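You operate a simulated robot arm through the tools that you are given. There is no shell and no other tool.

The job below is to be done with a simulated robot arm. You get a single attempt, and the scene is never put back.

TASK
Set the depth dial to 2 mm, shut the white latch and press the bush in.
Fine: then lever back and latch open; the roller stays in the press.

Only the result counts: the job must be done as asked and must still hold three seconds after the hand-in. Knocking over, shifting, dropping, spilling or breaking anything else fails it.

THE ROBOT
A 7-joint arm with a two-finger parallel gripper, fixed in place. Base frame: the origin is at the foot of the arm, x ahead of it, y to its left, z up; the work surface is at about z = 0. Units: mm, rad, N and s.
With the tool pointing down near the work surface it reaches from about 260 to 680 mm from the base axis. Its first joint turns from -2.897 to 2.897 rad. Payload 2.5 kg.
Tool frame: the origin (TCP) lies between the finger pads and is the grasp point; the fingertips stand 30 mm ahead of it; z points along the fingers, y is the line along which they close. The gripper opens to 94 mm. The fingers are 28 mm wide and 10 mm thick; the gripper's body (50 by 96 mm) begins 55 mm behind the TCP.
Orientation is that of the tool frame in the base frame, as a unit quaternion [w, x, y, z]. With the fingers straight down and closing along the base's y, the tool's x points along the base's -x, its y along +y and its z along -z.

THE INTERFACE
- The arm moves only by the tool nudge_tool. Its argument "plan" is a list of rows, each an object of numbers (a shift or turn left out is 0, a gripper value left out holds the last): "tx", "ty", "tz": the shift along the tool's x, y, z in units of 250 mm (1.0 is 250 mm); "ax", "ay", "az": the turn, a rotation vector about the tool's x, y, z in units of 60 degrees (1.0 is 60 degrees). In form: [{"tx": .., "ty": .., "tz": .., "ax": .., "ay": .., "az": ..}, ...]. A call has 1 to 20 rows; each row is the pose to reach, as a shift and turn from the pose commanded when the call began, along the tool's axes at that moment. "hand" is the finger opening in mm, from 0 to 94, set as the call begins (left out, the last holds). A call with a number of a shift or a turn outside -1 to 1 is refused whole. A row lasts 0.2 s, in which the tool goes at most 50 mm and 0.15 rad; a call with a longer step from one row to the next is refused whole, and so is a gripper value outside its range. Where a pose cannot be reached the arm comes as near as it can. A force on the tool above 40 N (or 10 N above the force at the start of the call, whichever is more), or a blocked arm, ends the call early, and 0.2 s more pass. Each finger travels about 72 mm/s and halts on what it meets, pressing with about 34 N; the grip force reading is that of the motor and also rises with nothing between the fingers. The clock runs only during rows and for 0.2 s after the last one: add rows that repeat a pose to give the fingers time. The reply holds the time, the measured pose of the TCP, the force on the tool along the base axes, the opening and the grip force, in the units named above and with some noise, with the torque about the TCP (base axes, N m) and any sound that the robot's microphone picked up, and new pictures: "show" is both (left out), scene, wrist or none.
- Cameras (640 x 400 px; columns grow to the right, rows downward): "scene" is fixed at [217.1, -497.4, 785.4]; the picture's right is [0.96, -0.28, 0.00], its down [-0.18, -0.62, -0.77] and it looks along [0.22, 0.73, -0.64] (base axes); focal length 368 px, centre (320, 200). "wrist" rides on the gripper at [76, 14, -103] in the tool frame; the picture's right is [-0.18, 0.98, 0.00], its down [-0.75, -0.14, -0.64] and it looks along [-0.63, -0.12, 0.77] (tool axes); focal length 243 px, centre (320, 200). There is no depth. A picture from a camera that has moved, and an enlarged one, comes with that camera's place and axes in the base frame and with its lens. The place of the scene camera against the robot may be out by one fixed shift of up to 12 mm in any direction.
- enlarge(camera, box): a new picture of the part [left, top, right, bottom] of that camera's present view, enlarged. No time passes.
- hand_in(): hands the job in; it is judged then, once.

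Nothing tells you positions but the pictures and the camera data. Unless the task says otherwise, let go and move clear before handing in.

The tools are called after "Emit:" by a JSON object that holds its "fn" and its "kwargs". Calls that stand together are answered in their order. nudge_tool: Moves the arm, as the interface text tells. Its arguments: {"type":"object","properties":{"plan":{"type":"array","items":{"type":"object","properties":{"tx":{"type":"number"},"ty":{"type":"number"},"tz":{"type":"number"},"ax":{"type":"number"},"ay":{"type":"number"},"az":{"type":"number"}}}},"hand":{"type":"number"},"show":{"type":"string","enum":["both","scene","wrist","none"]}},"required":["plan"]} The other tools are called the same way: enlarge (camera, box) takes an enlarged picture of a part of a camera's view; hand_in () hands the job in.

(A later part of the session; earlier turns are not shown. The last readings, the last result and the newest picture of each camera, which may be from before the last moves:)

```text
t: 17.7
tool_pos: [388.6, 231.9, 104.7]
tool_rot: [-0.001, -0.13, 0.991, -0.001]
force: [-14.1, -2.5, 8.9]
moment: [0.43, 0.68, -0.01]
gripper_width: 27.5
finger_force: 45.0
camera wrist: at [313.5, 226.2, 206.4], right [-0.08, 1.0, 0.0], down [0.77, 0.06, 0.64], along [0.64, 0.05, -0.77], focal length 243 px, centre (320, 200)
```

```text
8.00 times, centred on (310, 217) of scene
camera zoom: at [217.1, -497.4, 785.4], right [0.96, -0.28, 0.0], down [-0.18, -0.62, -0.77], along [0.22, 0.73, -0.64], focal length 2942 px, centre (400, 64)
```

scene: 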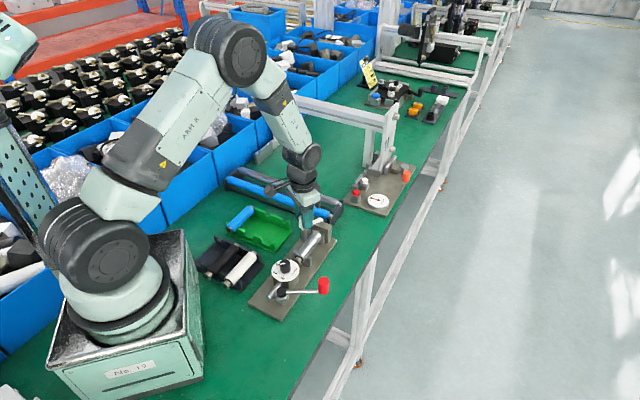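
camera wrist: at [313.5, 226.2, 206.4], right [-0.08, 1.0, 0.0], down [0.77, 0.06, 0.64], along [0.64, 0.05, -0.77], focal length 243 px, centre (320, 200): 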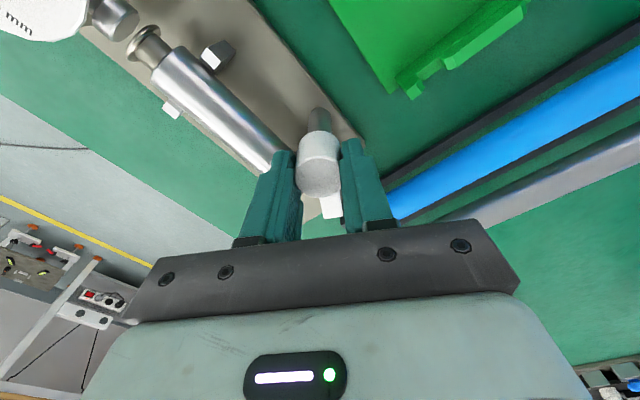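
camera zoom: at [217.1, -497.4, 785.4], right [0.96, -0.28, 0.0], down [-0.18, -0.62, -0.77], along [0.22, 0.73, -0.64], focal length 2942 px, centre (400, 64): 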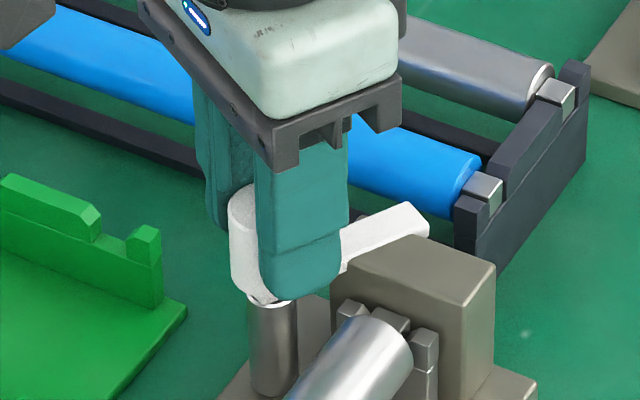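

The handle follows and passes over the block. Continuing.

Emit:
{"fn": "nudge_tool", "kwargs": {"plan": [{"az": 0.1}, {"az": 0.2}, {"az": 0.3}, {"az": 0.4}, {"az": 0.5}, {"az": 0.5}], "hand": 0}}

Emit:
{"fn": "enlarge", "kwargs": {"camera": "scene", "box": [275, 192, 345, 242]}}

```text
t: 19.1
tool_pos: [388.8, 231.6, 104.4]
tool_rot: [-0.001, 0.131, 0.991, -0.002]
force: [-20.9, -18.0, 15.1]
moment: [0.13, 0.32, 0.01]
gripper_width: 27.5
finger_force: 45.3
camera wrist: at [321.1, 265.0, 206.3], right [0.43, 0.9, 0.0], down [0.69, -0.33, 0.64], along [0.58, -0.28, -0.77], focal length 243 px, centre (320, 200)
```

scene: 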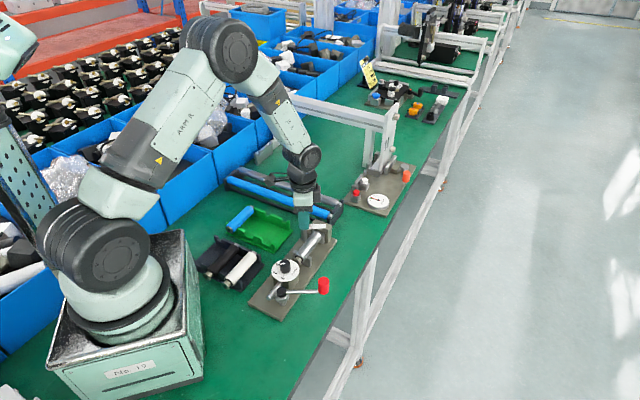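
wrist: 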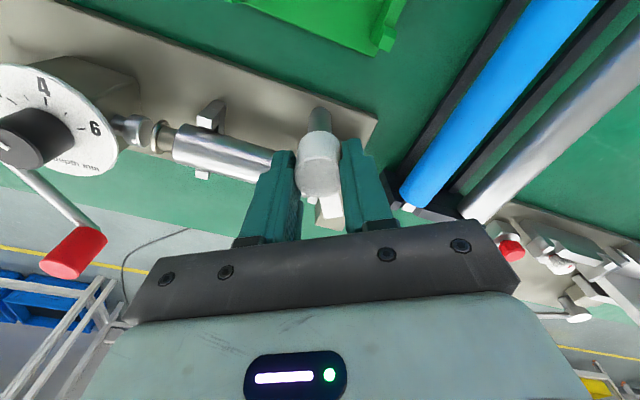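

```text
8.00 times, centred on (310, 217) of scene
camera zoom: at [217.1, -497.4, 785.4], right [0.96, -0.28, 0.0], down [-0.18, -0.62, -0.77], along [0.22, 0.73, -0.64], focal length 2942 px, centre (400, 64)
```

zoom: 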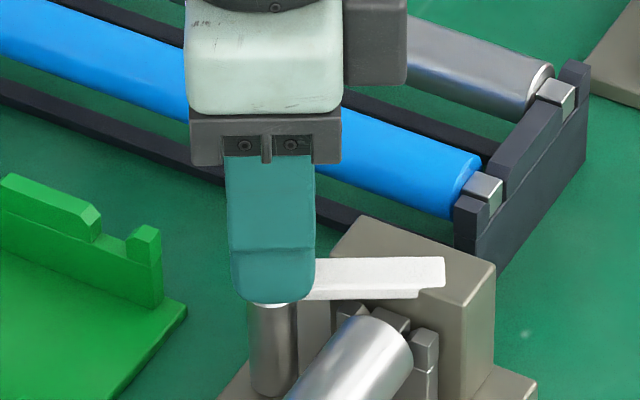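

Progressing well; 60° done. I'll add a small relieving shift while turning the last 30°.

Emit:
{"fn": "nudge_tool", "kwargs": {"plan": [{"tx": 0.003, "ty": -0.004, "az": 0.02}, {"tx": 0.003, "ty": -0.004, "az": 0.12}, {"tx": 0.003, "ty": -0.004, "az": 0.22}, {"tx": 0.003, "ty": -0.004, "az": 0.32}, {"tx": 0.003, "ty": -0.004, "az": 0.42}, {"tx": 0.003, "ty": -0.004, "az": 0.5}, {"tx": 0.003, "ty": -0.004, "az": 0.5}], "hand": 0}}

Emit:
{"fn": "enlarge", "kwargs": {"camera": "scene", "box": [275, 192, 345, 242]}}

```text
t: 20.7
tool_pos: [389.1, 230.3, 104.7]
tool_rot: [0.001, 0.383, 0.924, -0.001]
force: [-5.6, -24.9, -1.7]
moment: [-0.04, -0.2, 0.17]
gripper_width: 27.7
finger_force: 45.5
camera wrist: at [346.5, 294.6, 206.1], right [0.83, 0.56, 0.0], down [0.43, -0.63, 0.64], along [0.36, -0.53, -0.77], focal length 243 px, centre (320, 200)
```

scene: 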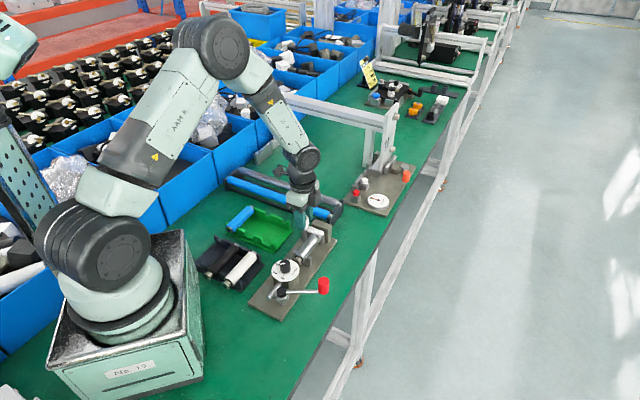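
wrist: 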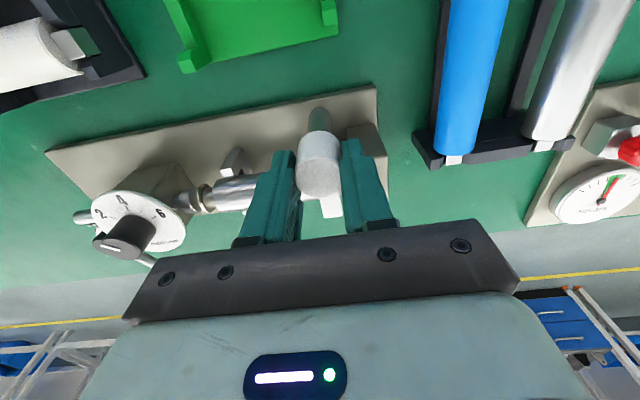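

```text
8.00 times, centred on (310, 217) of scene
camera zoom: at [217.1, -497.4, 785.4], right [0.96, -0.28, 0.0], down [-0.18, -0.62, -0.77], along [0.22, 0.73, -0.64], focal length 2942 px, centre (400, 64)
```

zoom: 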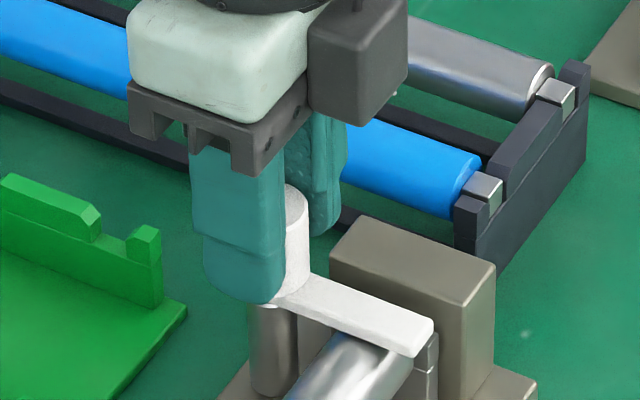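

The latch now lies across the roller, and a resisting torque appeared, so it's at its stop. I'll release and lift clear.

Emit:
{"fn": "nudge_tool", "kwargs": {"plan": [{"az": 0.0}, {"az": 0.0}, {"az": 0.0}, {"tz": -0.12}, {"tz": -0.28}, {"tz": -0.4}, {"tz": -0.4}], "hand": 60}}

Emit:
{"fn": "enlarge", "kwargs": {"camera": "scene", "box": [275, 192, 345, 242]}}

Emit:
{"fn": "enlarge", "kwargs": {"camera": "wrist", "box": [200, 60, 400, 185]}}

```text
t: 22.3
tool_pos: [388.9, 230.9, 204.8]
tool_rot: [0.001, 0.382, 0.924, 0.0]
force: [0.9, 0.2, 0.0]
moment: [-0.02, 0.01, 0.01]
gripper_width: 60.0
finger_force: 0.1
camera wrist: at [346.0, 294.8, 307.0], right [0.82, 0.57, 0.0], down [0.43, -0.63, 0.64], along [0.36, -0.53, -0.77], focal length 243 px, centre (320, 200)
```

scene: 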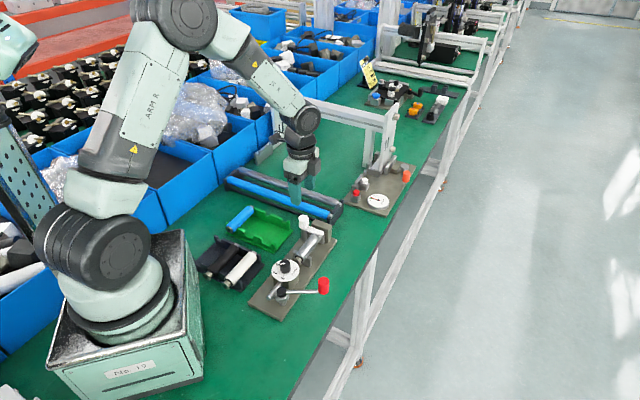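
wrist: 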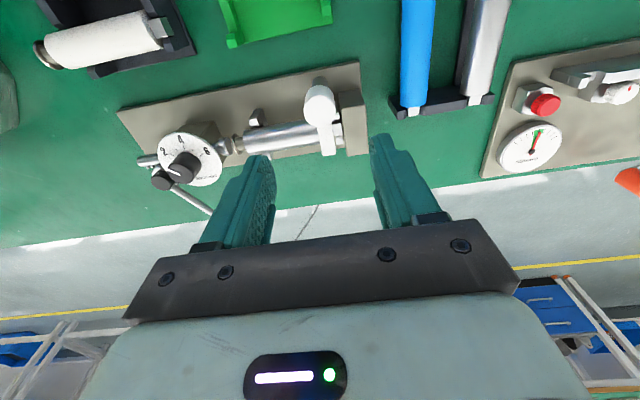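

```text
8.00 times, centred on (310, 217) of scene
camera zoom: at [217.1, -497.4, 785.4], right [0.96, -0.28, 0.0], down [-0.18, -0.62, -0.77], along [0.22, 0.73, -0.64], focal length 2942 px, centre (400, 64)
```

zoom: 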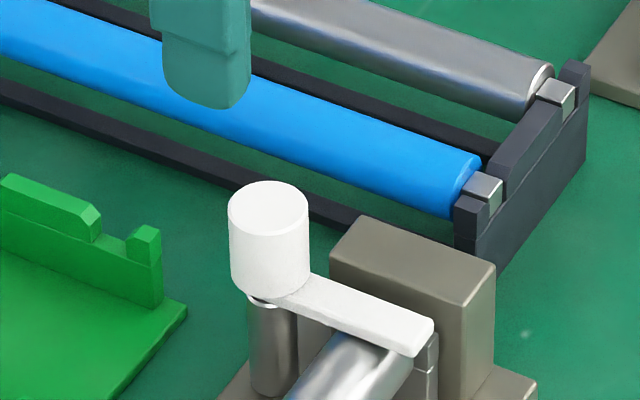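

```text
3.20 times, centred on (300, 122) of wrist
camera zoom: at [346.0, 294.8, 307.0], right [0.82, 0.57, 0.0], down [0.43, -0.63, 0.64], along [0.36, -0.53, -0.77], focal length 776 px, centre (384, 448)
```

zoom: 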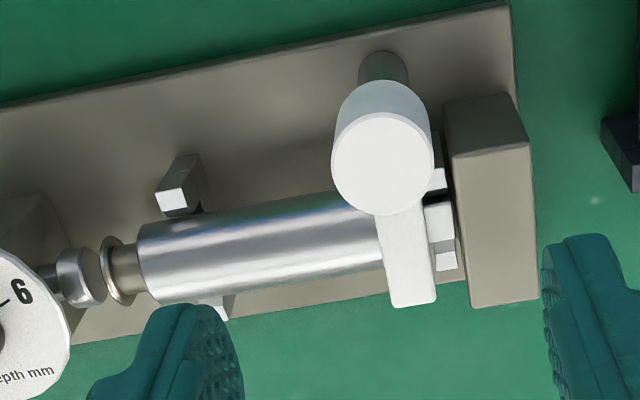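

The latch is shut over the roller. Now the lever: pivot about (284, 35), red knob about (380, 8, top z 92), radius ≈100 mm. I'll hover above the knob with the finger-closing line tangential to its swing.

Emit:
{"fn": "nudge_tool", "kwargs": {"plan": [{"tx": -0.1, "ty": -0.11, "tz": 0.003, "az": -0.08}, {"tx": -0.2, "ty": -0.219, "tz": 0.006, "az": -0.16}, {"tx": -0.302, "ty": -0.328, "tz": 0.01, "az": -0.244}, {"tx": -0.402, "ty": -0.438, "tz": 0.013, "az": -0.325}, {"tx": -0.503, "ty": -0.547, "tz": 0.016, "az": -0.407}, {"tx": -0.604, "ty": -0.657, "tz": 0.02, "az": -0.488}, {"tx": -0.604, "ty": -0.657, "tz": 0.02, "az": -0.488}], "hand": 60}}

Emit:
{"fn": "enlarge", "kwargs": {"camera": "wrist", "box": [240, 40, 400, 140]}}

Emit:
{"fn": "enlarge", "kwargs": {"camera": "wrist", "box": [180, 0, 440, 160]}}

```text
t: 23.9
tool_pos: [378.9, 8.8, 199.5]
tool_rot: [0.0, 0.134, 0.991, 0.0]
force: [0.3, 0.0, 0.0]
moment: [-0.04, 0.04, -0.01]
gripper_width: 60.2
finger_force: 0.1
camera wrist: at [310.7, 42.8, 301.5], right [0.44, 0.9, 0.0], down [0.69, -0.34, 0.64], along [0.58, -0.28, -0.77], focal length 243 px, centre (320, 200)
```

scene: 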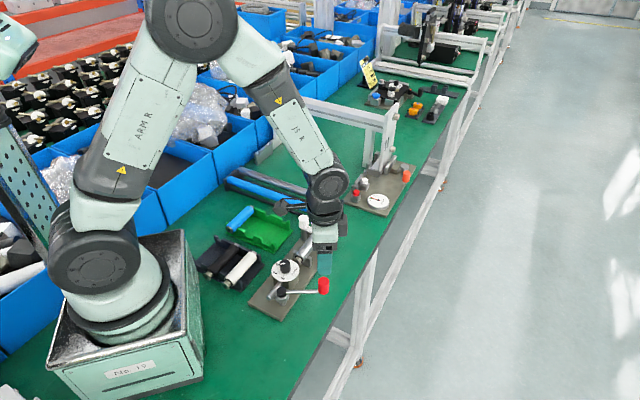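
wrist: 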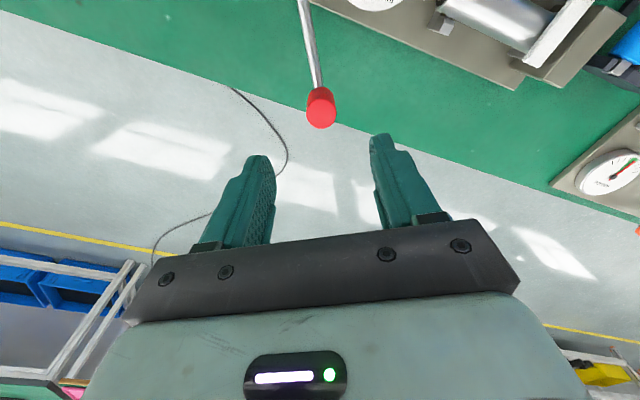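

```text
4.00 times, centred on (320, 90) of wrist
camera zoom: at [310.7, 42.8, 301.5], right [0.44, 0.9, 0.0], down [0.69, -0.34, 0.64], along [0.58, -0.28, -0.77], focal length 970 px, centre (320, 640)
```

zoom: 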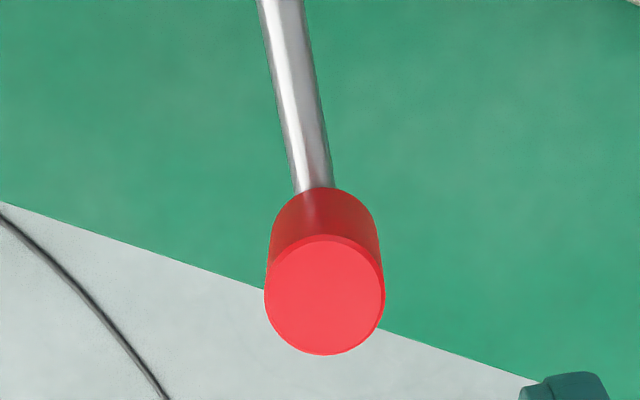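

```text
2.46 times, centred on (310, 80) of wrist
camera zoom: at [310.7, 42.8, 301.5], right [0.44, 0.9, 0.0], down [0.69, -0.34, 0.64], along [0.58, -0.28, -0.77], focal length 597 px, centre (345, 495)
```

zoom: 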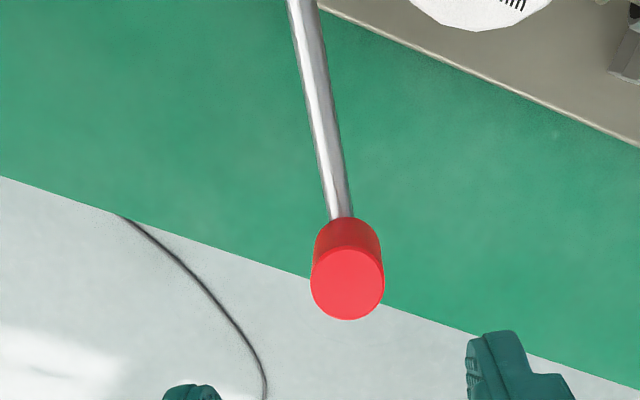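

The knob is centred under the tool (≈(380, 10)). I'll lower around it with the fingers straddling, then narrow to a loose 30 mm.

Emit:
{"fn": "nudge_tool", "kwargs": {"plan": [{"ty": 0.004, "tz": 0.1}, {"ty": 0.004, "tz": 0.22}, {"ty": 0.004, "tz": 0.34}, {"ty": 0.004, "tz": 0.4}, {"ty": 0.004, "tz": 0.4}], "hand": 60, "show": "none"}}

Emit:
{"fn": "nudge_tool", "kwargs": {"plan": [{"tz": 0}, {"tz": 0}, {"tz": 0}], "hand": 29}}

Emit:
{"fn": "enlarge", "kwargs": {"camera": "scene", "box": [270, 245, 350, 305]}}

Emit:
{"fn": "enlarge", "kwargs": {"camera": "wrist", "box": [240, 80, 400, 205]}}

```text
t: 25.1
tool_pos: [380.0, 9.1, 100.0]
tool_rot: [0.0, 0.135, 0.991, 0.0]
force: [-0.1, -0.5, 0.4]
moment: [0.01, 0.03, -0.04]
gripper_width: 60.0
finger_force: 0.0
```

```text
t: 25.9
tool_pos: [380.5, 9.2, 101.6]
tool_rot: [0.0, 0.136, 0.991, 0.0]
force: [0.1, 0.1, -0.7]
moment: [-0.02, 0.0, 0.02]
gripper_width: 29.0
finger_force: 0.0
camera wrist: at [311.8, 43.7, 202.0], right [0.44, 0.9, 0.0], down [0.69, -0.34, 0.64], along [0.58, -0.28, -0.77], focal length 243 px, centre (320, 200)
```

scene: 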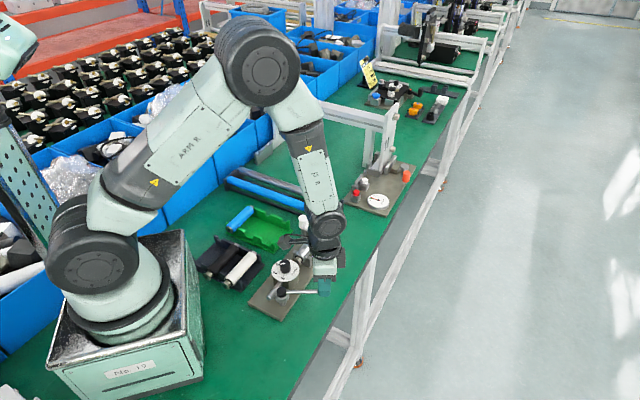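
wrist: 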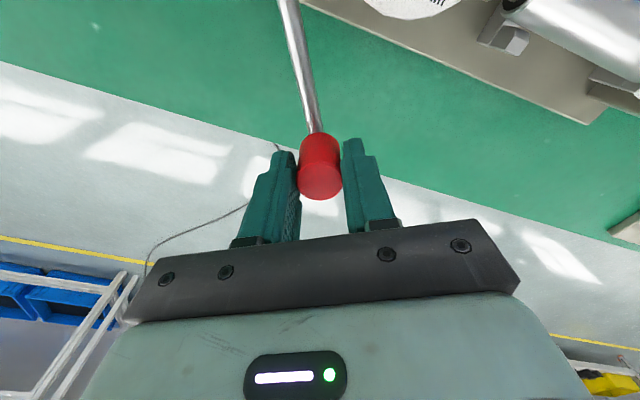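

```text
6.67 times, centred on (310, 275) of scene
camera zoom: at [217.1, -497.4, 785.4], right [0.96, -0.28, 0.0], down [-0.18, -0.62, -0.77], along [0.22, 0.73, -0.64], focal length 2451 px, centre (387, -300)
```

zoom: 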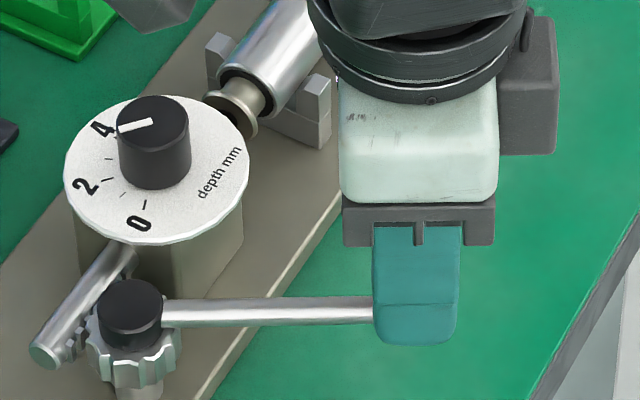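

```text
3.20 times, centred on (320, 142) of wrist
camera zoom: at [311.8, 43.7, 202.0], right [0.44, 0.9, 0.0], down [0.69, -0.34, 0.64], along [0.58, -0.28, -0.77], focal length 776 px, centre (320, 384)
```

zoom: 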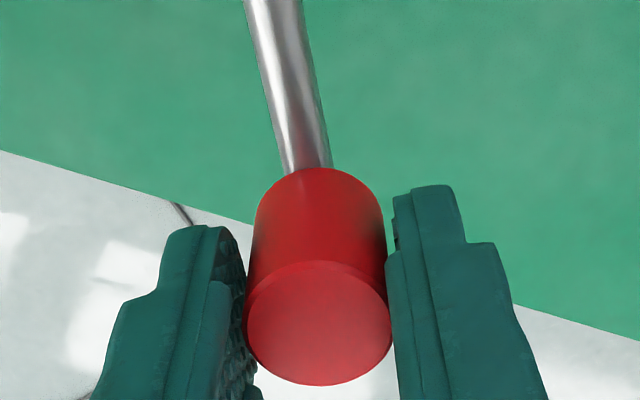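

The knob is straddled loosely. I'll swing clockwise 20° first and look at the ram.

Emit:
{"fn": "nudge_tool", "kwargs": {"plan": [{"tx": 0.0015, "ty": -0.0349, "az": 0.0833}, {"tx": 0.0061, "ty": -0.0695, "az": 0.1667}, {"tx": 0.0136, "ty": -0.1035, "az": 0.25}, {"tx": 0.0241, "ty": -0.1368, "az": 0.3333}, {"tx": 0.0241, "ty": -0.1368, "az": 0.3333}], "hand": 29}}

Emit:
{"fn": "enlarge", "kwargs": {"camera": "scene", "box": [250, 230, 350, 305]}}

```text
t: 27.1
tool_pos: [365.4, -22.3, 100.6]
tool_rot: [0.0, 0.307, 0.952, 0.0]
force: [0.6, 0.8, -0.1]
moment: [0.07, -0.01, 0.0]
gripper_width: 29.1
finger_force: 0.3
camera wrist: at [312.8, 34.7, 201.4], right [0.72, 0.69, 0.0], down [0.53, -0.55, 0.64], along [0.44, -0.46, -0.77], focal length 243 px, centre (320, 200)
```

scene: 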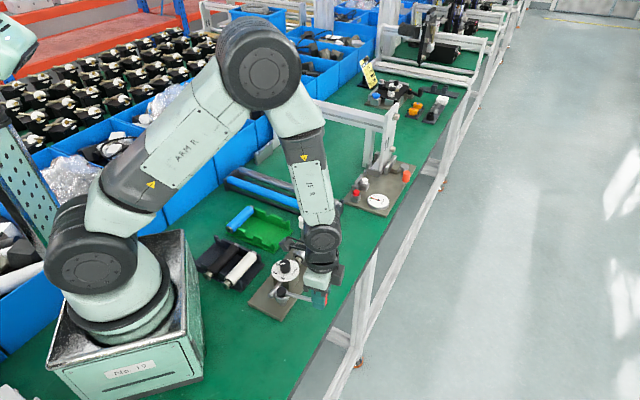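
wrist: 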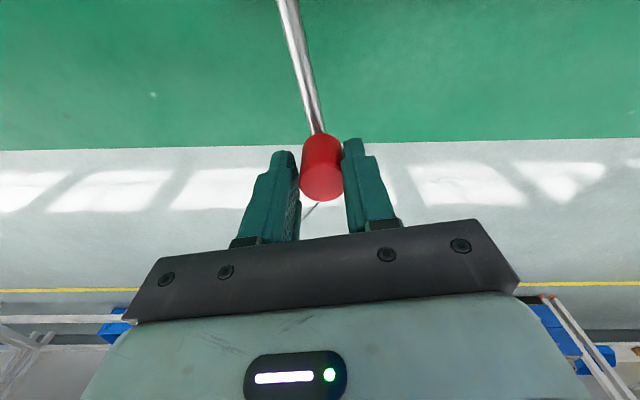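

```text
5.33 times, centred on (300, 268) of scene
camera zoom: at [217.1, -497.4, 785.4], right [0.96, -0.28, 0.0], down [-0.18, -0.62, -0.77], along [0.22, 0.73, -0.64], focal length 1961 px, centre (427, -160)
```

zoom: 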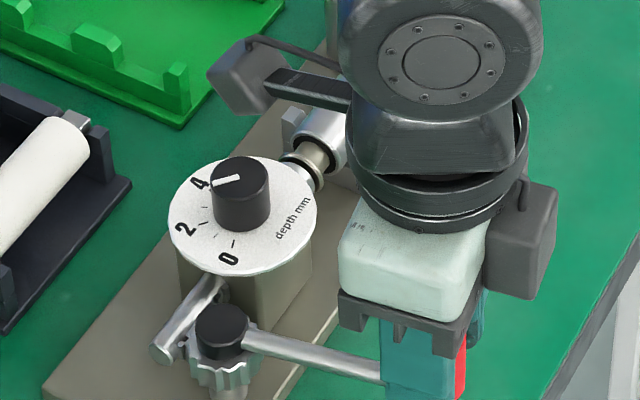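

The lever moves freely and the ram is advancing. Continuing the same arc.

Emit:
{"fn": "nudge_tool", "kwargs": {"plan": [{"tx": 0.0015, "ty": -0.0349, "az": 0.0833}, {"tx": 0.0061, "ty": -0.0695, "az": 0.1667}, {"tx": 0.0136, "ty": -0.1035, "az": 0.25}, {"tx": 0.0241, "ty": -0.1368, "az": 0.3333}, {"tx": 0.0241, "ty": -0.1368, "az": 0.3333}], "hand": 29}}

Emit:
{"fn": "enlarge", "kwargs": {"camera": "scene", "box": [250, 230, 350, 305]}}

```text
t: 28.3
tool_pos: [340.6, -44.9, 100.2]
tool_rot: [0.0, 0.467, 0.884, 0.0]
force: [-0.4, -1.3, 0.4]
moment: [-0.01, 0.02, -0.01]
gripper_width: 29.4
finger_force: 0.0
camera wrist: at [310.1, 25.5, 201.2], right [0.92, 0.4, 0.0], down [0.31, -0.7, 0.64], along [0.26, -0.59, -0.77], focal length 243 px, centre (320, 200)
```

scene: 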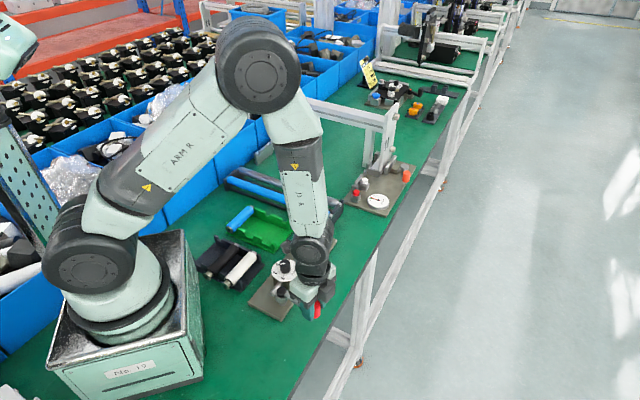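
wrist: 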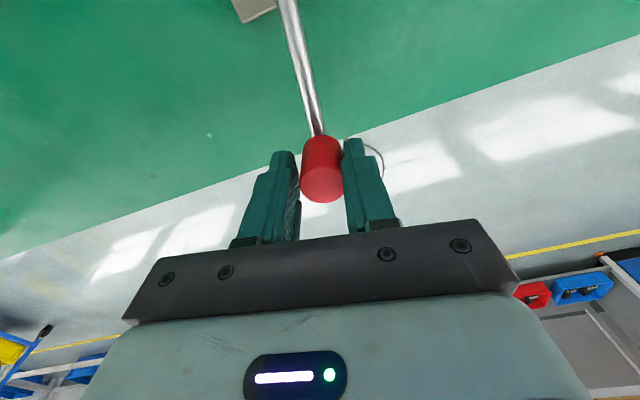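

```text
5.33 times, centred on (300, 268) of scene
camera zoom: at [217.1, -497.4, 785.4], right [0.96, -0.28, 0.0], down [-0.18, -0.62, -0.77], along [0.22, 0.73, -0.64], focal length 1961 px, centre (427, -160)
```

zoom: 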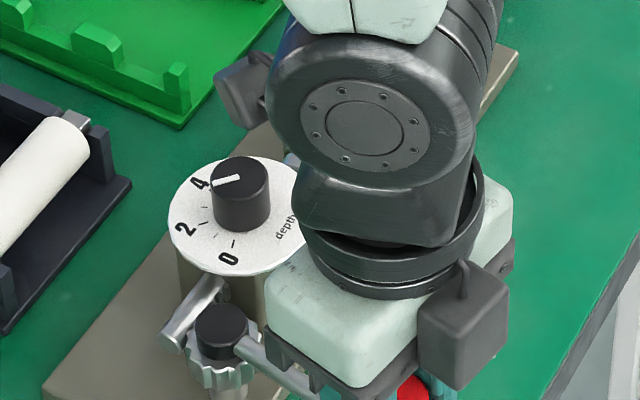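

Still free. Continuing another 20°.

Emit:
{"fn": "nudge_tool", "kwargs": {"plan": [{"tx": 0.0015, "ty": -0.0349, "az": 0.0833}, {"tx": 0.0061, "ty": -0.0695, "az": 0.1667}, {"tx": 0.0136, "ty": -0.1035, "az": 0.25}, {"tx": 0.0241, "ty": -0.1368, "az": 0.3333}, {"tx": 0.0241, "ty": -0.1368, "az": 0.3333}], "hand": 29}}

Emit:
{"fn": "enlarge", "kwargs": {"camera": "scene", "box": [250, 230, 350, 305]}}

```text
t: 29.5
tool_pos: [309.1, -58.9, 100.7]
tool_rot: [0.0, 0.613, 0.79, 0.001]
force: [11.4, 8.6, -2.5]
moment: [0.01, 0.01, 0.1]
gripper_width: 36.3
finger_force: 5.9
camera wrist: at [305.4, 17.6, 201.8], right [1.0, 0.07, 0.0], down [0.05, -0.77, 0.64], along [0.04, -0.64, -0.77], focal length 243 px, centre (320, 200)
```

scene: 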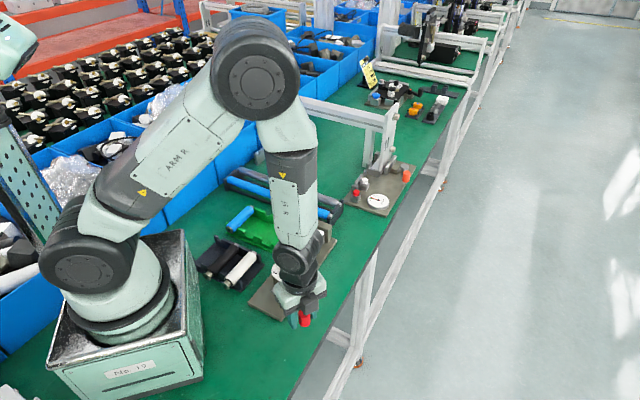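
wrist: 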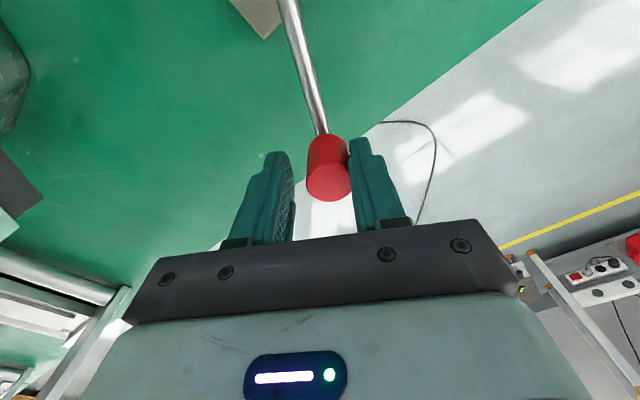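

```text
5.33 times, centred on (300, 268) of scene
camera zoom: at [217.1, -497.4, 785.4], right [0.96, -0.28, 0.0], down [-0.18, -0.62, -0.77], along [0.22, 0.73, -0.64], focal length 1961 px, centre (427, -160)
```

zoom: 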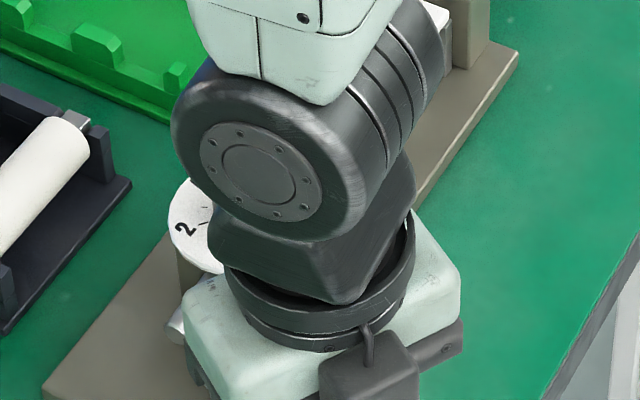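

The fingers yield to the pressing load (opening went to 36 mm), so the pads aren't stiff enough. I'll lift off, close the fingers and push with their rigid side instead; first lift and see where the lever rests.

Emit:
{"fn": "nudge_tool", "kwargs": {"plan": [{"tz": 0}, {"tz": 0}, {"tz": 0}, {"tz": -0.1}, {"tz": -0.25}, {"tz": -0.4}, {"tz": -0.4}], "hand": 60}}

Emit:
{"fn": "enlarge", "kwargs": {"camera": "wrist", "box": [200, 0, 440, 150]}}

Emit:
{"fn": "enlarge", "kwargs": {"camera": "scene", "box": [250, 230, 350, 330]}}

```text
t: 31.1
tool_pos: [307.3, -58.9, 199.4]
tool_rot: [0.0, 0.613, 0.79, -0.001]
force: [0.5, 0.6, -0.6]
moment: [0.02, -0.01, 0.02]
gripper_width: 59.9
finger_force: 0.1
camera wrist: at [304.4, 17.3, 301.6], right [1.0, 0.07, 0.0], down [0.05, -0.77, 0.64], along [0.04, -0.64, -0.77], focal length 243 px, centre (320, 200)
```

scene: 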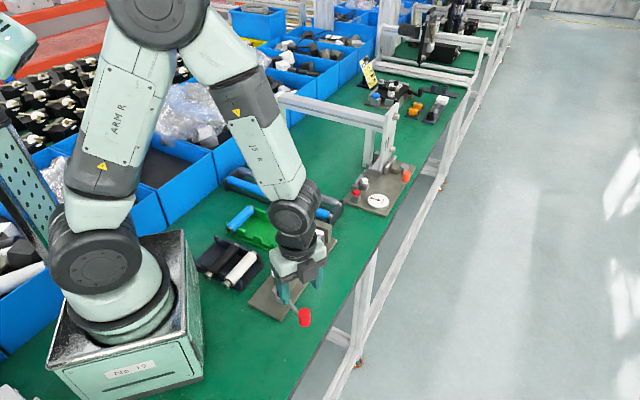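
wrist: 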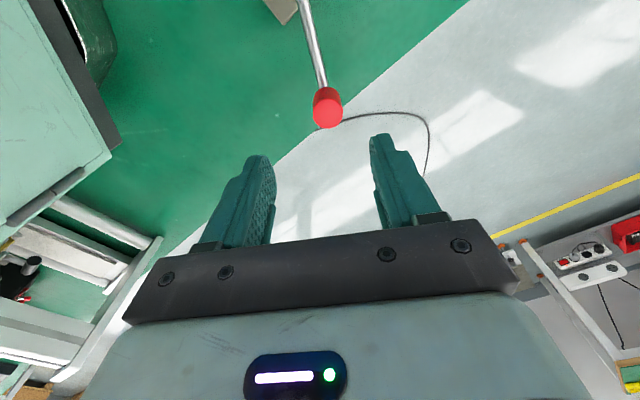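

```text
2.67 times, centred on (320, 75) of wrist
camera zoom: at [304.4, 17.3, 301.6], right [1.0, 0.07, 0.0], down [0.05, -0.77, 0.64], along [0.04, -0.64, -0.77], focal length 647 px, centre (320, 533)
```

zoom: 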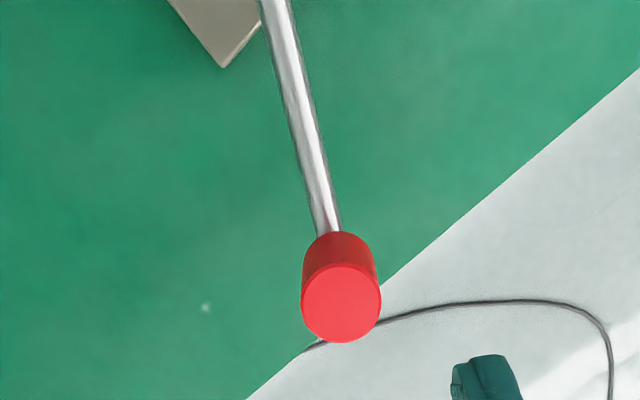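

```text
4.00 times, centred on (300, 280) of scene
camera zoom: at [217.1, -497.4, 785.4], right [0.96, -0.28, 0.0], down [-0.18, -0.62, -0.77], along [0.22, 0.73, -0.64], focal length 1471 px, centre (400, -120)
```

zoom: 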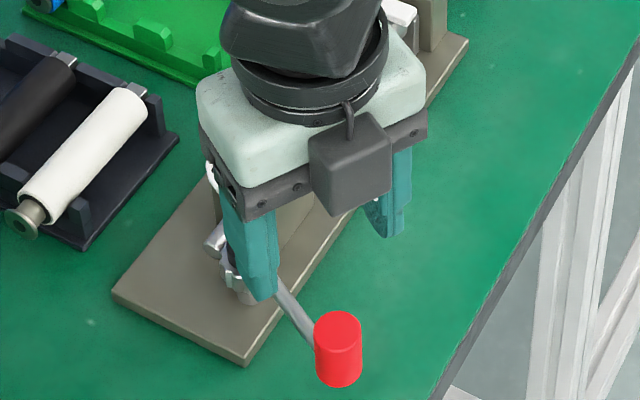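

The lever rests at about −71° (knob ≈(316, −59)). I'll turn the tool so its +x side faces along the swing, close the fingers, and go behind the knob.

Emit:
{"fn": "nudge_tool", "kwargs": {"plan": [{"ty": 0.025, "az": -0.13}, {"ty": 0.05, "az": -0.26}, {"ty": 0.075, "az": -0.39}, {"ty": 0.1, "az": -0.52}, {"tx": 0.002, "ty": 0.125, "az": -0.65}, {"tx": 0.003, "ty": 0.151, "az": -0.78}], "hand": 0, "show": "none"}}

Emit:
{"fn": "nudge_tool", "kwargs": {"plan": [{"az": -0.13}, {"az": -0.26}, {"az": -0.39}, {"az": -0.52}, {"az": -0.65}, {"az": -0.793}, {"az": -0.793}], "hand": 0}}

Emit:
{"fn": "enlarge", "kwargs": {"camera": "wrist", "box": [200, 0, 440, 150]}}

Emit:
{"fn": "enlarge", "kwargs": {"camera": "scene", "box": [250, 230, 350, 330]}}

```text
t: 32.5
tool_pos: [345.1, -50.2, 198.7]
tool_rot: [0.0, 0.247, 0.969, 0.0]
force: [0.5, 0.5, 0.5]
moment: [0.0, 0.01, 0.02]
gripper_width: 0.0
finger_force: 33.5
```

```text
t: 34.1
tool_pos: [344.9, -50.3, 200.2]
tool_rot: [0.0, -0.165, 0.986, 0.001]
force: [-0.4, -0.2, 0.0]
moment: [0.0, -0.01, -0.03]
gripper_width: 0.0
finger_force: 32.5
camera wrist: at [269.5, -61.1, 301.5], right [-0.14, 0.99, 0.0], down [0.76, 0.11, 0.64], along [0.64, 0.09, -0.77], focal length 243 px, centre (320, 200)
```

scene: 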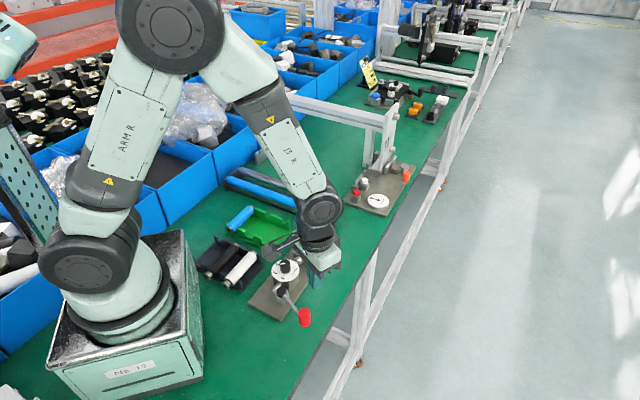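
wrist: 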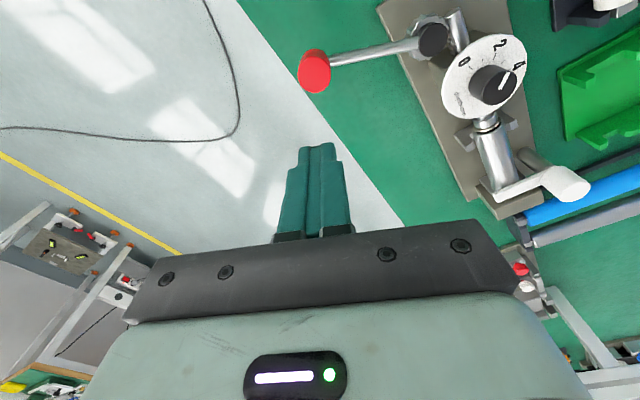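

```text
2.67 times, centred on (320, 75) of wrist
camera zoom: at [269.5, -61.1, 301.5], right [-0.14, 0.99, 0.0], down [0.76, 0.11, 0.64], along [0.64, 0.09, -0.77], focal length 647 px, centre (320, 533)
```

zoom: 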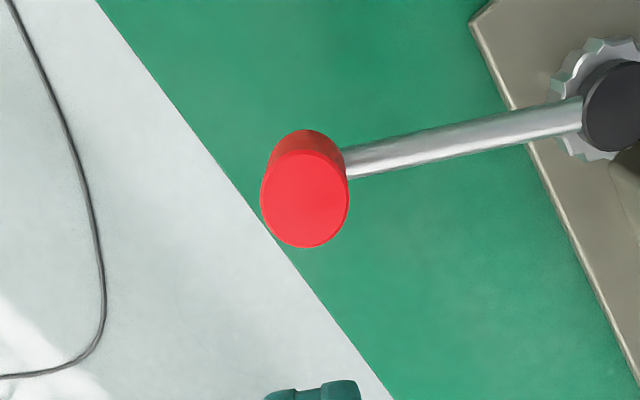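

```text
4.00 times, centred on (300, 280) of scene
camera zoom: at [217.1, -497.4, 785.4], right [0.96, -0.28, 0.0], down [-0.18, -0.62, -0.77], along [0.22, 0.73, -0.64], focal length 1471 px, centre (400, -120)
```

zoom: 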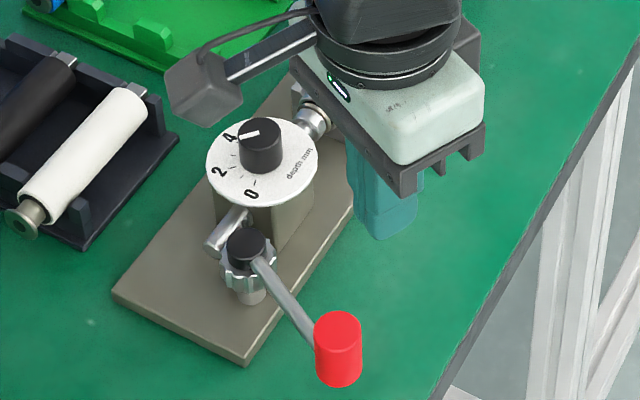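

Everything agrees (knob ≈(317, −59)). I'll back off 3 mm and lower the closed fingers behind the knob.

Emit:
{"fn": "nudge_tool", "kwargs": {"plan": [{"tx": -0.012, "tz": 0.1}, {"tx": -0.012, "tz": 0.22}, {"tx": -0.012, "tz": 0.34}, {"tx": -0.012, "tz": 0.412}, {"tx": -0.012, "tz": 0.412}], "hand": 0}}

Emit:
{"fn": "enlarge", "kwargs": {"camera": "wrist", "box": [240, 90, 400, 190]}}

Emit:
{"fn": "enlarge", "kwargs": {"camera": "scene", "box": [250, 230, 350, 330]}}

```text
t: 35.3
tool_pos: [347.5, -48.3, 97.0]
tool_rot: [0.0, -0.163, 0.987, 0.0]
force: [0.4, -1.2, -0.5]
moment: [0.03, 0.01, 0.02]
gripper_width: 0.3
finger_force: 33.0
camera wrist: at [272.8, -60.0, 198.5], right [-0.14, 0.99, 0.0], down [0.76, 0.11, 0.64], along [0.64, 0.09, -0.77], focal length 243 px, centre (320, 200)
```

scene: 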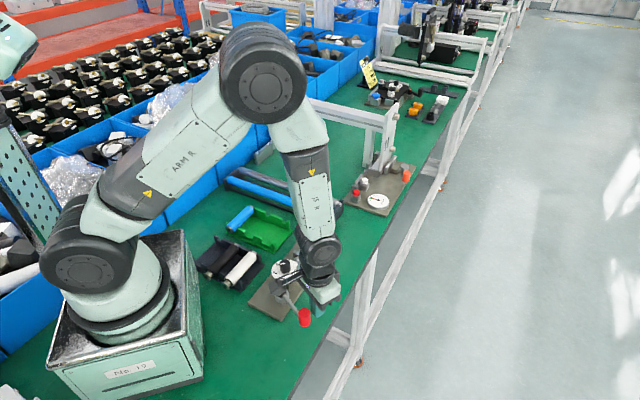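
wrist: 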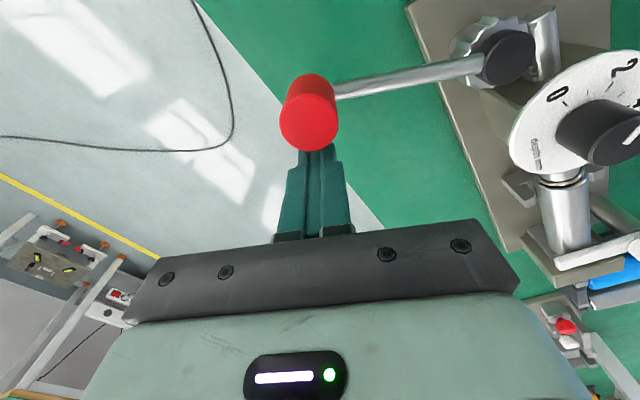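

```text
4.00 times, centred on (320, 140) of wrist
camera zoom: at [272.8, -60.0, 198.5], right [-0.14, 0.99, 0.0], down [0.76, 0.11, 0.64], along [0.64, 0.09, -0.77], focal length 970 px, centre (320, 440)
```

zoom: 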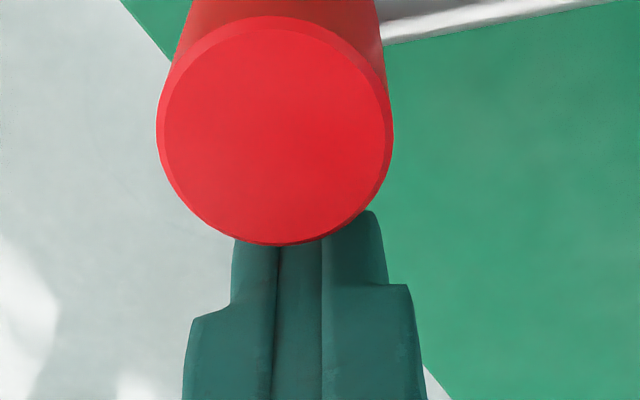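

```text
4.00 times, centred on (300, 280) of scene
camera zoom: at [217.1, -497.4, 785.4], right [0.96, -0.28, 0.0], down [-0.18, -0.62, -0.77], along [0.22, 0.73, -0.64], focal length 1471 px, centre (400, -120)
```

zoom: 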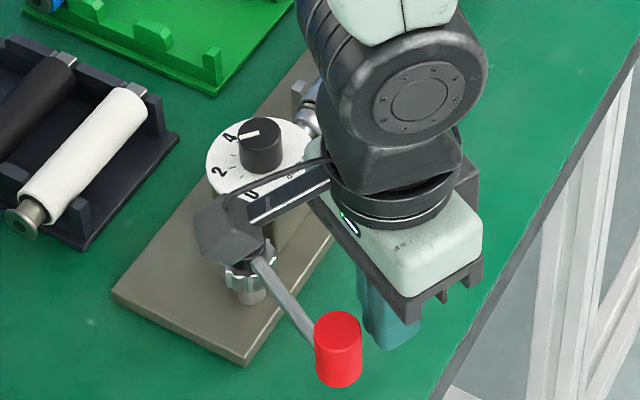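

Fingers are 6 mm behind the knob and level with it. Now push along the arc, 12° first.

Emit:
{"fn": "nudge_tool", "kwargs": {"plan": [{"tx": 0.0282, "ty": -0.0082, "az": 0.0667}, {"tx": 0.057, "ty": -0.0145, "az": 0.1333}, {"tx": 0.0715, "ty": -0.0168, "az": 0.1667}, {"tx": 0.086, "ty": -0.0187, "az": 0.2}, {"tx": 0.086, "ty": -0.0187, "az": 0.2}], "hand": 0}}

Emit:
{"fn": "enlarge", "kwargs": {"camera": "scene", "box": [250, 230, 350, 330]}}

Emit:
{"fn": "enlarge", "kwargs": {"camera": "wrist", "box": [240, 60, 640, 260]}}

```text
t: 36.0
tool_pos: [341.5, -53.7, 98.0]
tool_rot: [0.01, -0.09, 0.996, 0.0]
force: [4.2, 3.4, -4.3]
moment: [-0.01, -0.06, -0.07]
gripper_width: 0.1
finger_force: 32.7
stopped in row 3: the force on the tool passed its limit at 45 N (the readings are from after the stop); the commanded pose is now the measured one
camera wrist: at [263.7, -54.4, 197.9], right [0.0, 1.0, 0.0], down [0.75, 0.0, 0.66], along [0.66, 0.0, -0.75], focal length 243 px, centre (320, 200)
```

scene: 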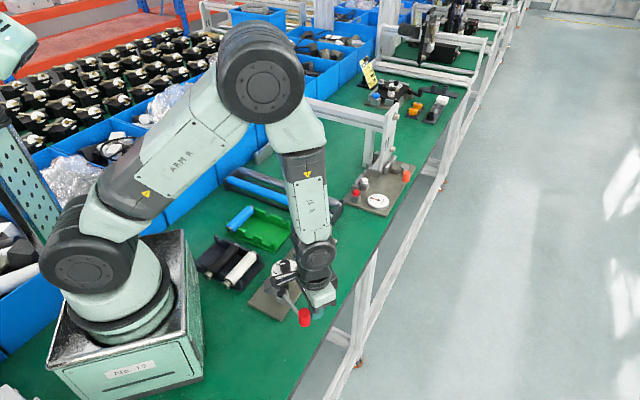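
wrist: 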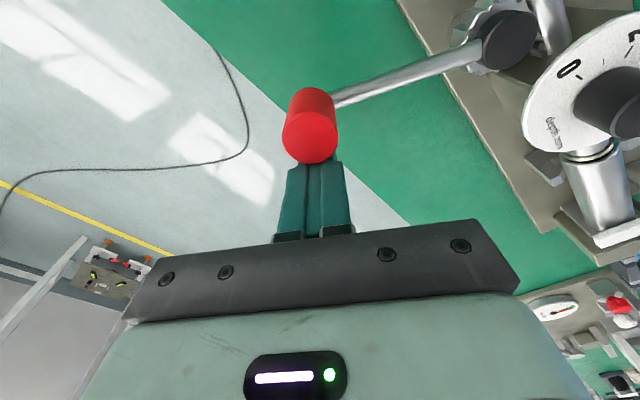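

```text
4.00 times, centred on (300, 280) of scene
camera zoom: at [217.1, -497.4, 785.4], right [0.96, -0.28, 0.0], down [-0.18, -0.62, -0.77], along [0.22, 0.73, -0.64], focal length 1471 px, centre (400, -120)
```

zoom: 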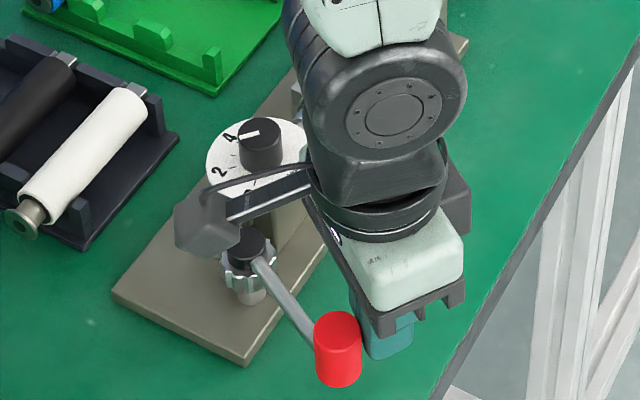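

```text
1.60 times, centred on (440, 160) of wrist
camera zoom: at [263.7, -54.4, 197.9], right [0.0, 1.0, 0.0], down [0.75, 0.0, 0.66], along [0.66, 0.0, -0.75], focal length 388 px, centre (128, 264)
```

zoom: 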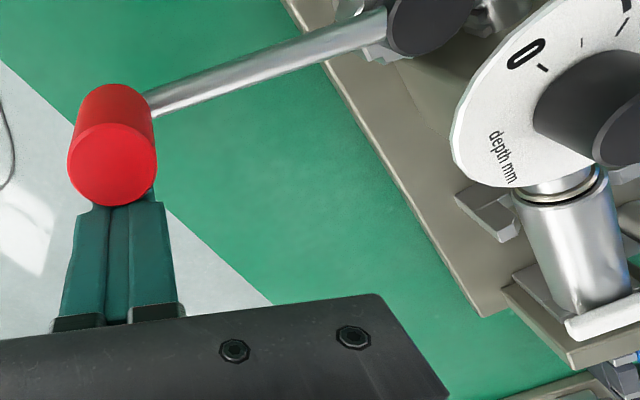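

The push met a firm stop with the lever unmoved at about −71°. Perhaps the bush is already home at the depth stop; I'll zoom in on the bush.

Emit:
{"fn": "enlarge", "kwargs": {"camera": "wrist", "box": [540, 110, 640, 190]}}

Emit:
{"fn": "enlarge", "kwargs": {"camera": "scene", "box": [270, 230, 350, 290]}}

```text
5.00 times, centred on (590, 150) of wrist
camera zoom: at [263.7, -54.4, 197.9], right [0.0, 1.0, 0.0], down [0.75, 0.0, 0.66], along [0.66, 0.0, -0.75], focal length 1213 px, centre (-1030, 450)
```

zoom: 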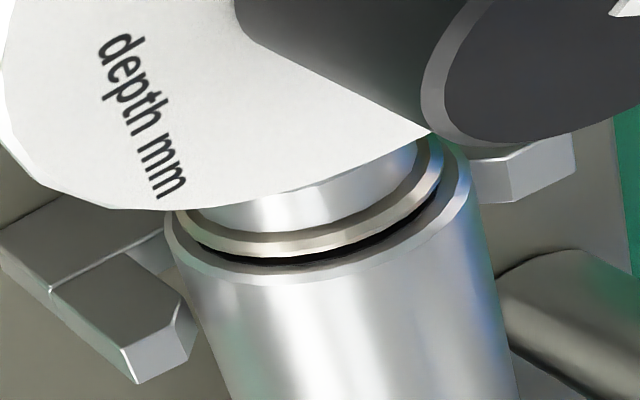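

```text
6.67 times, centred on (310, 260) of scene
camera zoom: at [217.1, -497.4, 785.4], right [0.96, -0.28, 0.0], down [-0.18, -0.62, -0.77], along [0.22, 0.73, -0.64], focal length 2451 px, centre (387, -200)
```

zoom: 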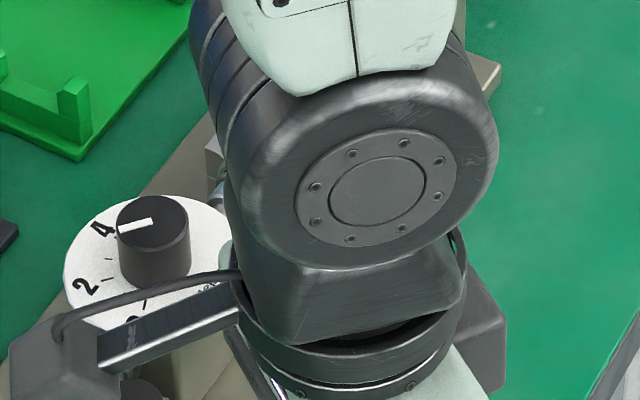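

The flange is now nearly seated against the roller end, with the ram on it. I'll push gently and slowly once more to confirm it is at the hard depth stop rather than mid-press.

Emit:
{"fn": "nudge_tool", "kwargs": {"plan": [{"tx": 0.004, "ty": -0.0006}, {"tx": 0.008, "ty": -0.0012}, {"tx": 0.012, "ty": -0.0018}, {"tx": 0.012, "ty": -0.0018}, {"tx": 0.012, "ty": -0.0018}], "hand": 0, "show": "wrist"}}

Emit:
{"fn": "enlarge", "kwargs": {"camera": "scene", "box": [250, 230, 350, 330]}}

Emit:
{"fn": "enlarge", "kwargs": {"camera": "wrist", "box": [540, 110, 640, 190]}}

```text
t: 37.2
tool_pos: [341.4, -54.4, 98.2]
tool_rot: [0.013, -0.091, 0.996, 0.0]
force: [27.5, 24.5, 2.6]
moment: [0.01, 0.02, -0.38]
gripper_width: 0.4
finger_force: 33.0
camera wrist: at [262.5, -55.0, 197.9], right [0.0, 1.0, 0.0], down [0.75, 0.0, 0.66], along [0.66, 0.0, -0.75], focal length 243 px, centre (320, 200)
```

wrist: 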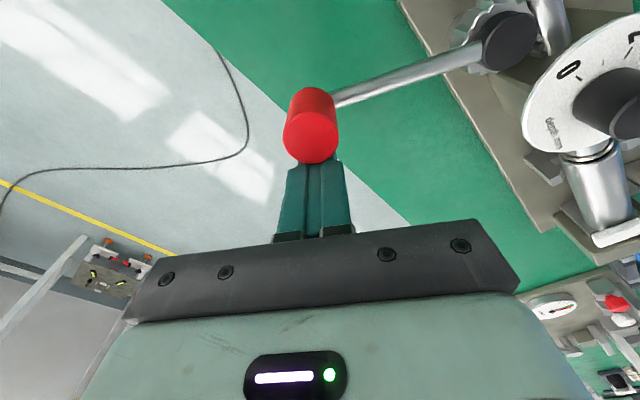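

```text
4.00 times, centred on (300, 280) of scene
camera zoom: at [217.1, -497.4, 785.4], right [0.96, -0.28, 0.0], down [-0.18, -0.62, -0.77], along [0.22, 0.73, -0.64], focal length 1471 px, centre (400, -120)
```

zoom: 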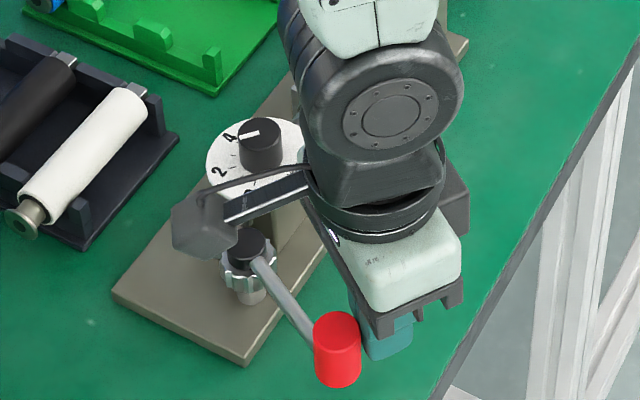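

```text
5.00 times, centred on (590, 150) of wrist
camera zoom: at [262.5, -55.0, 197.9], right [0.0, 1.0, 0.0], down [0.75, 0.0, 0.66], along [0.66, 0.0, -0.75], focal length 1213 px, centre (-1030, 450)
```

zoom: 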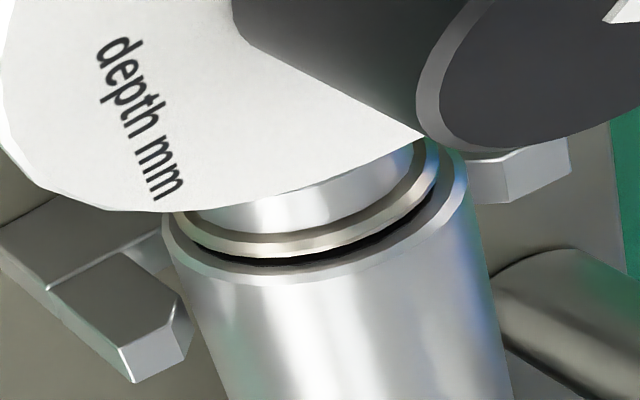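

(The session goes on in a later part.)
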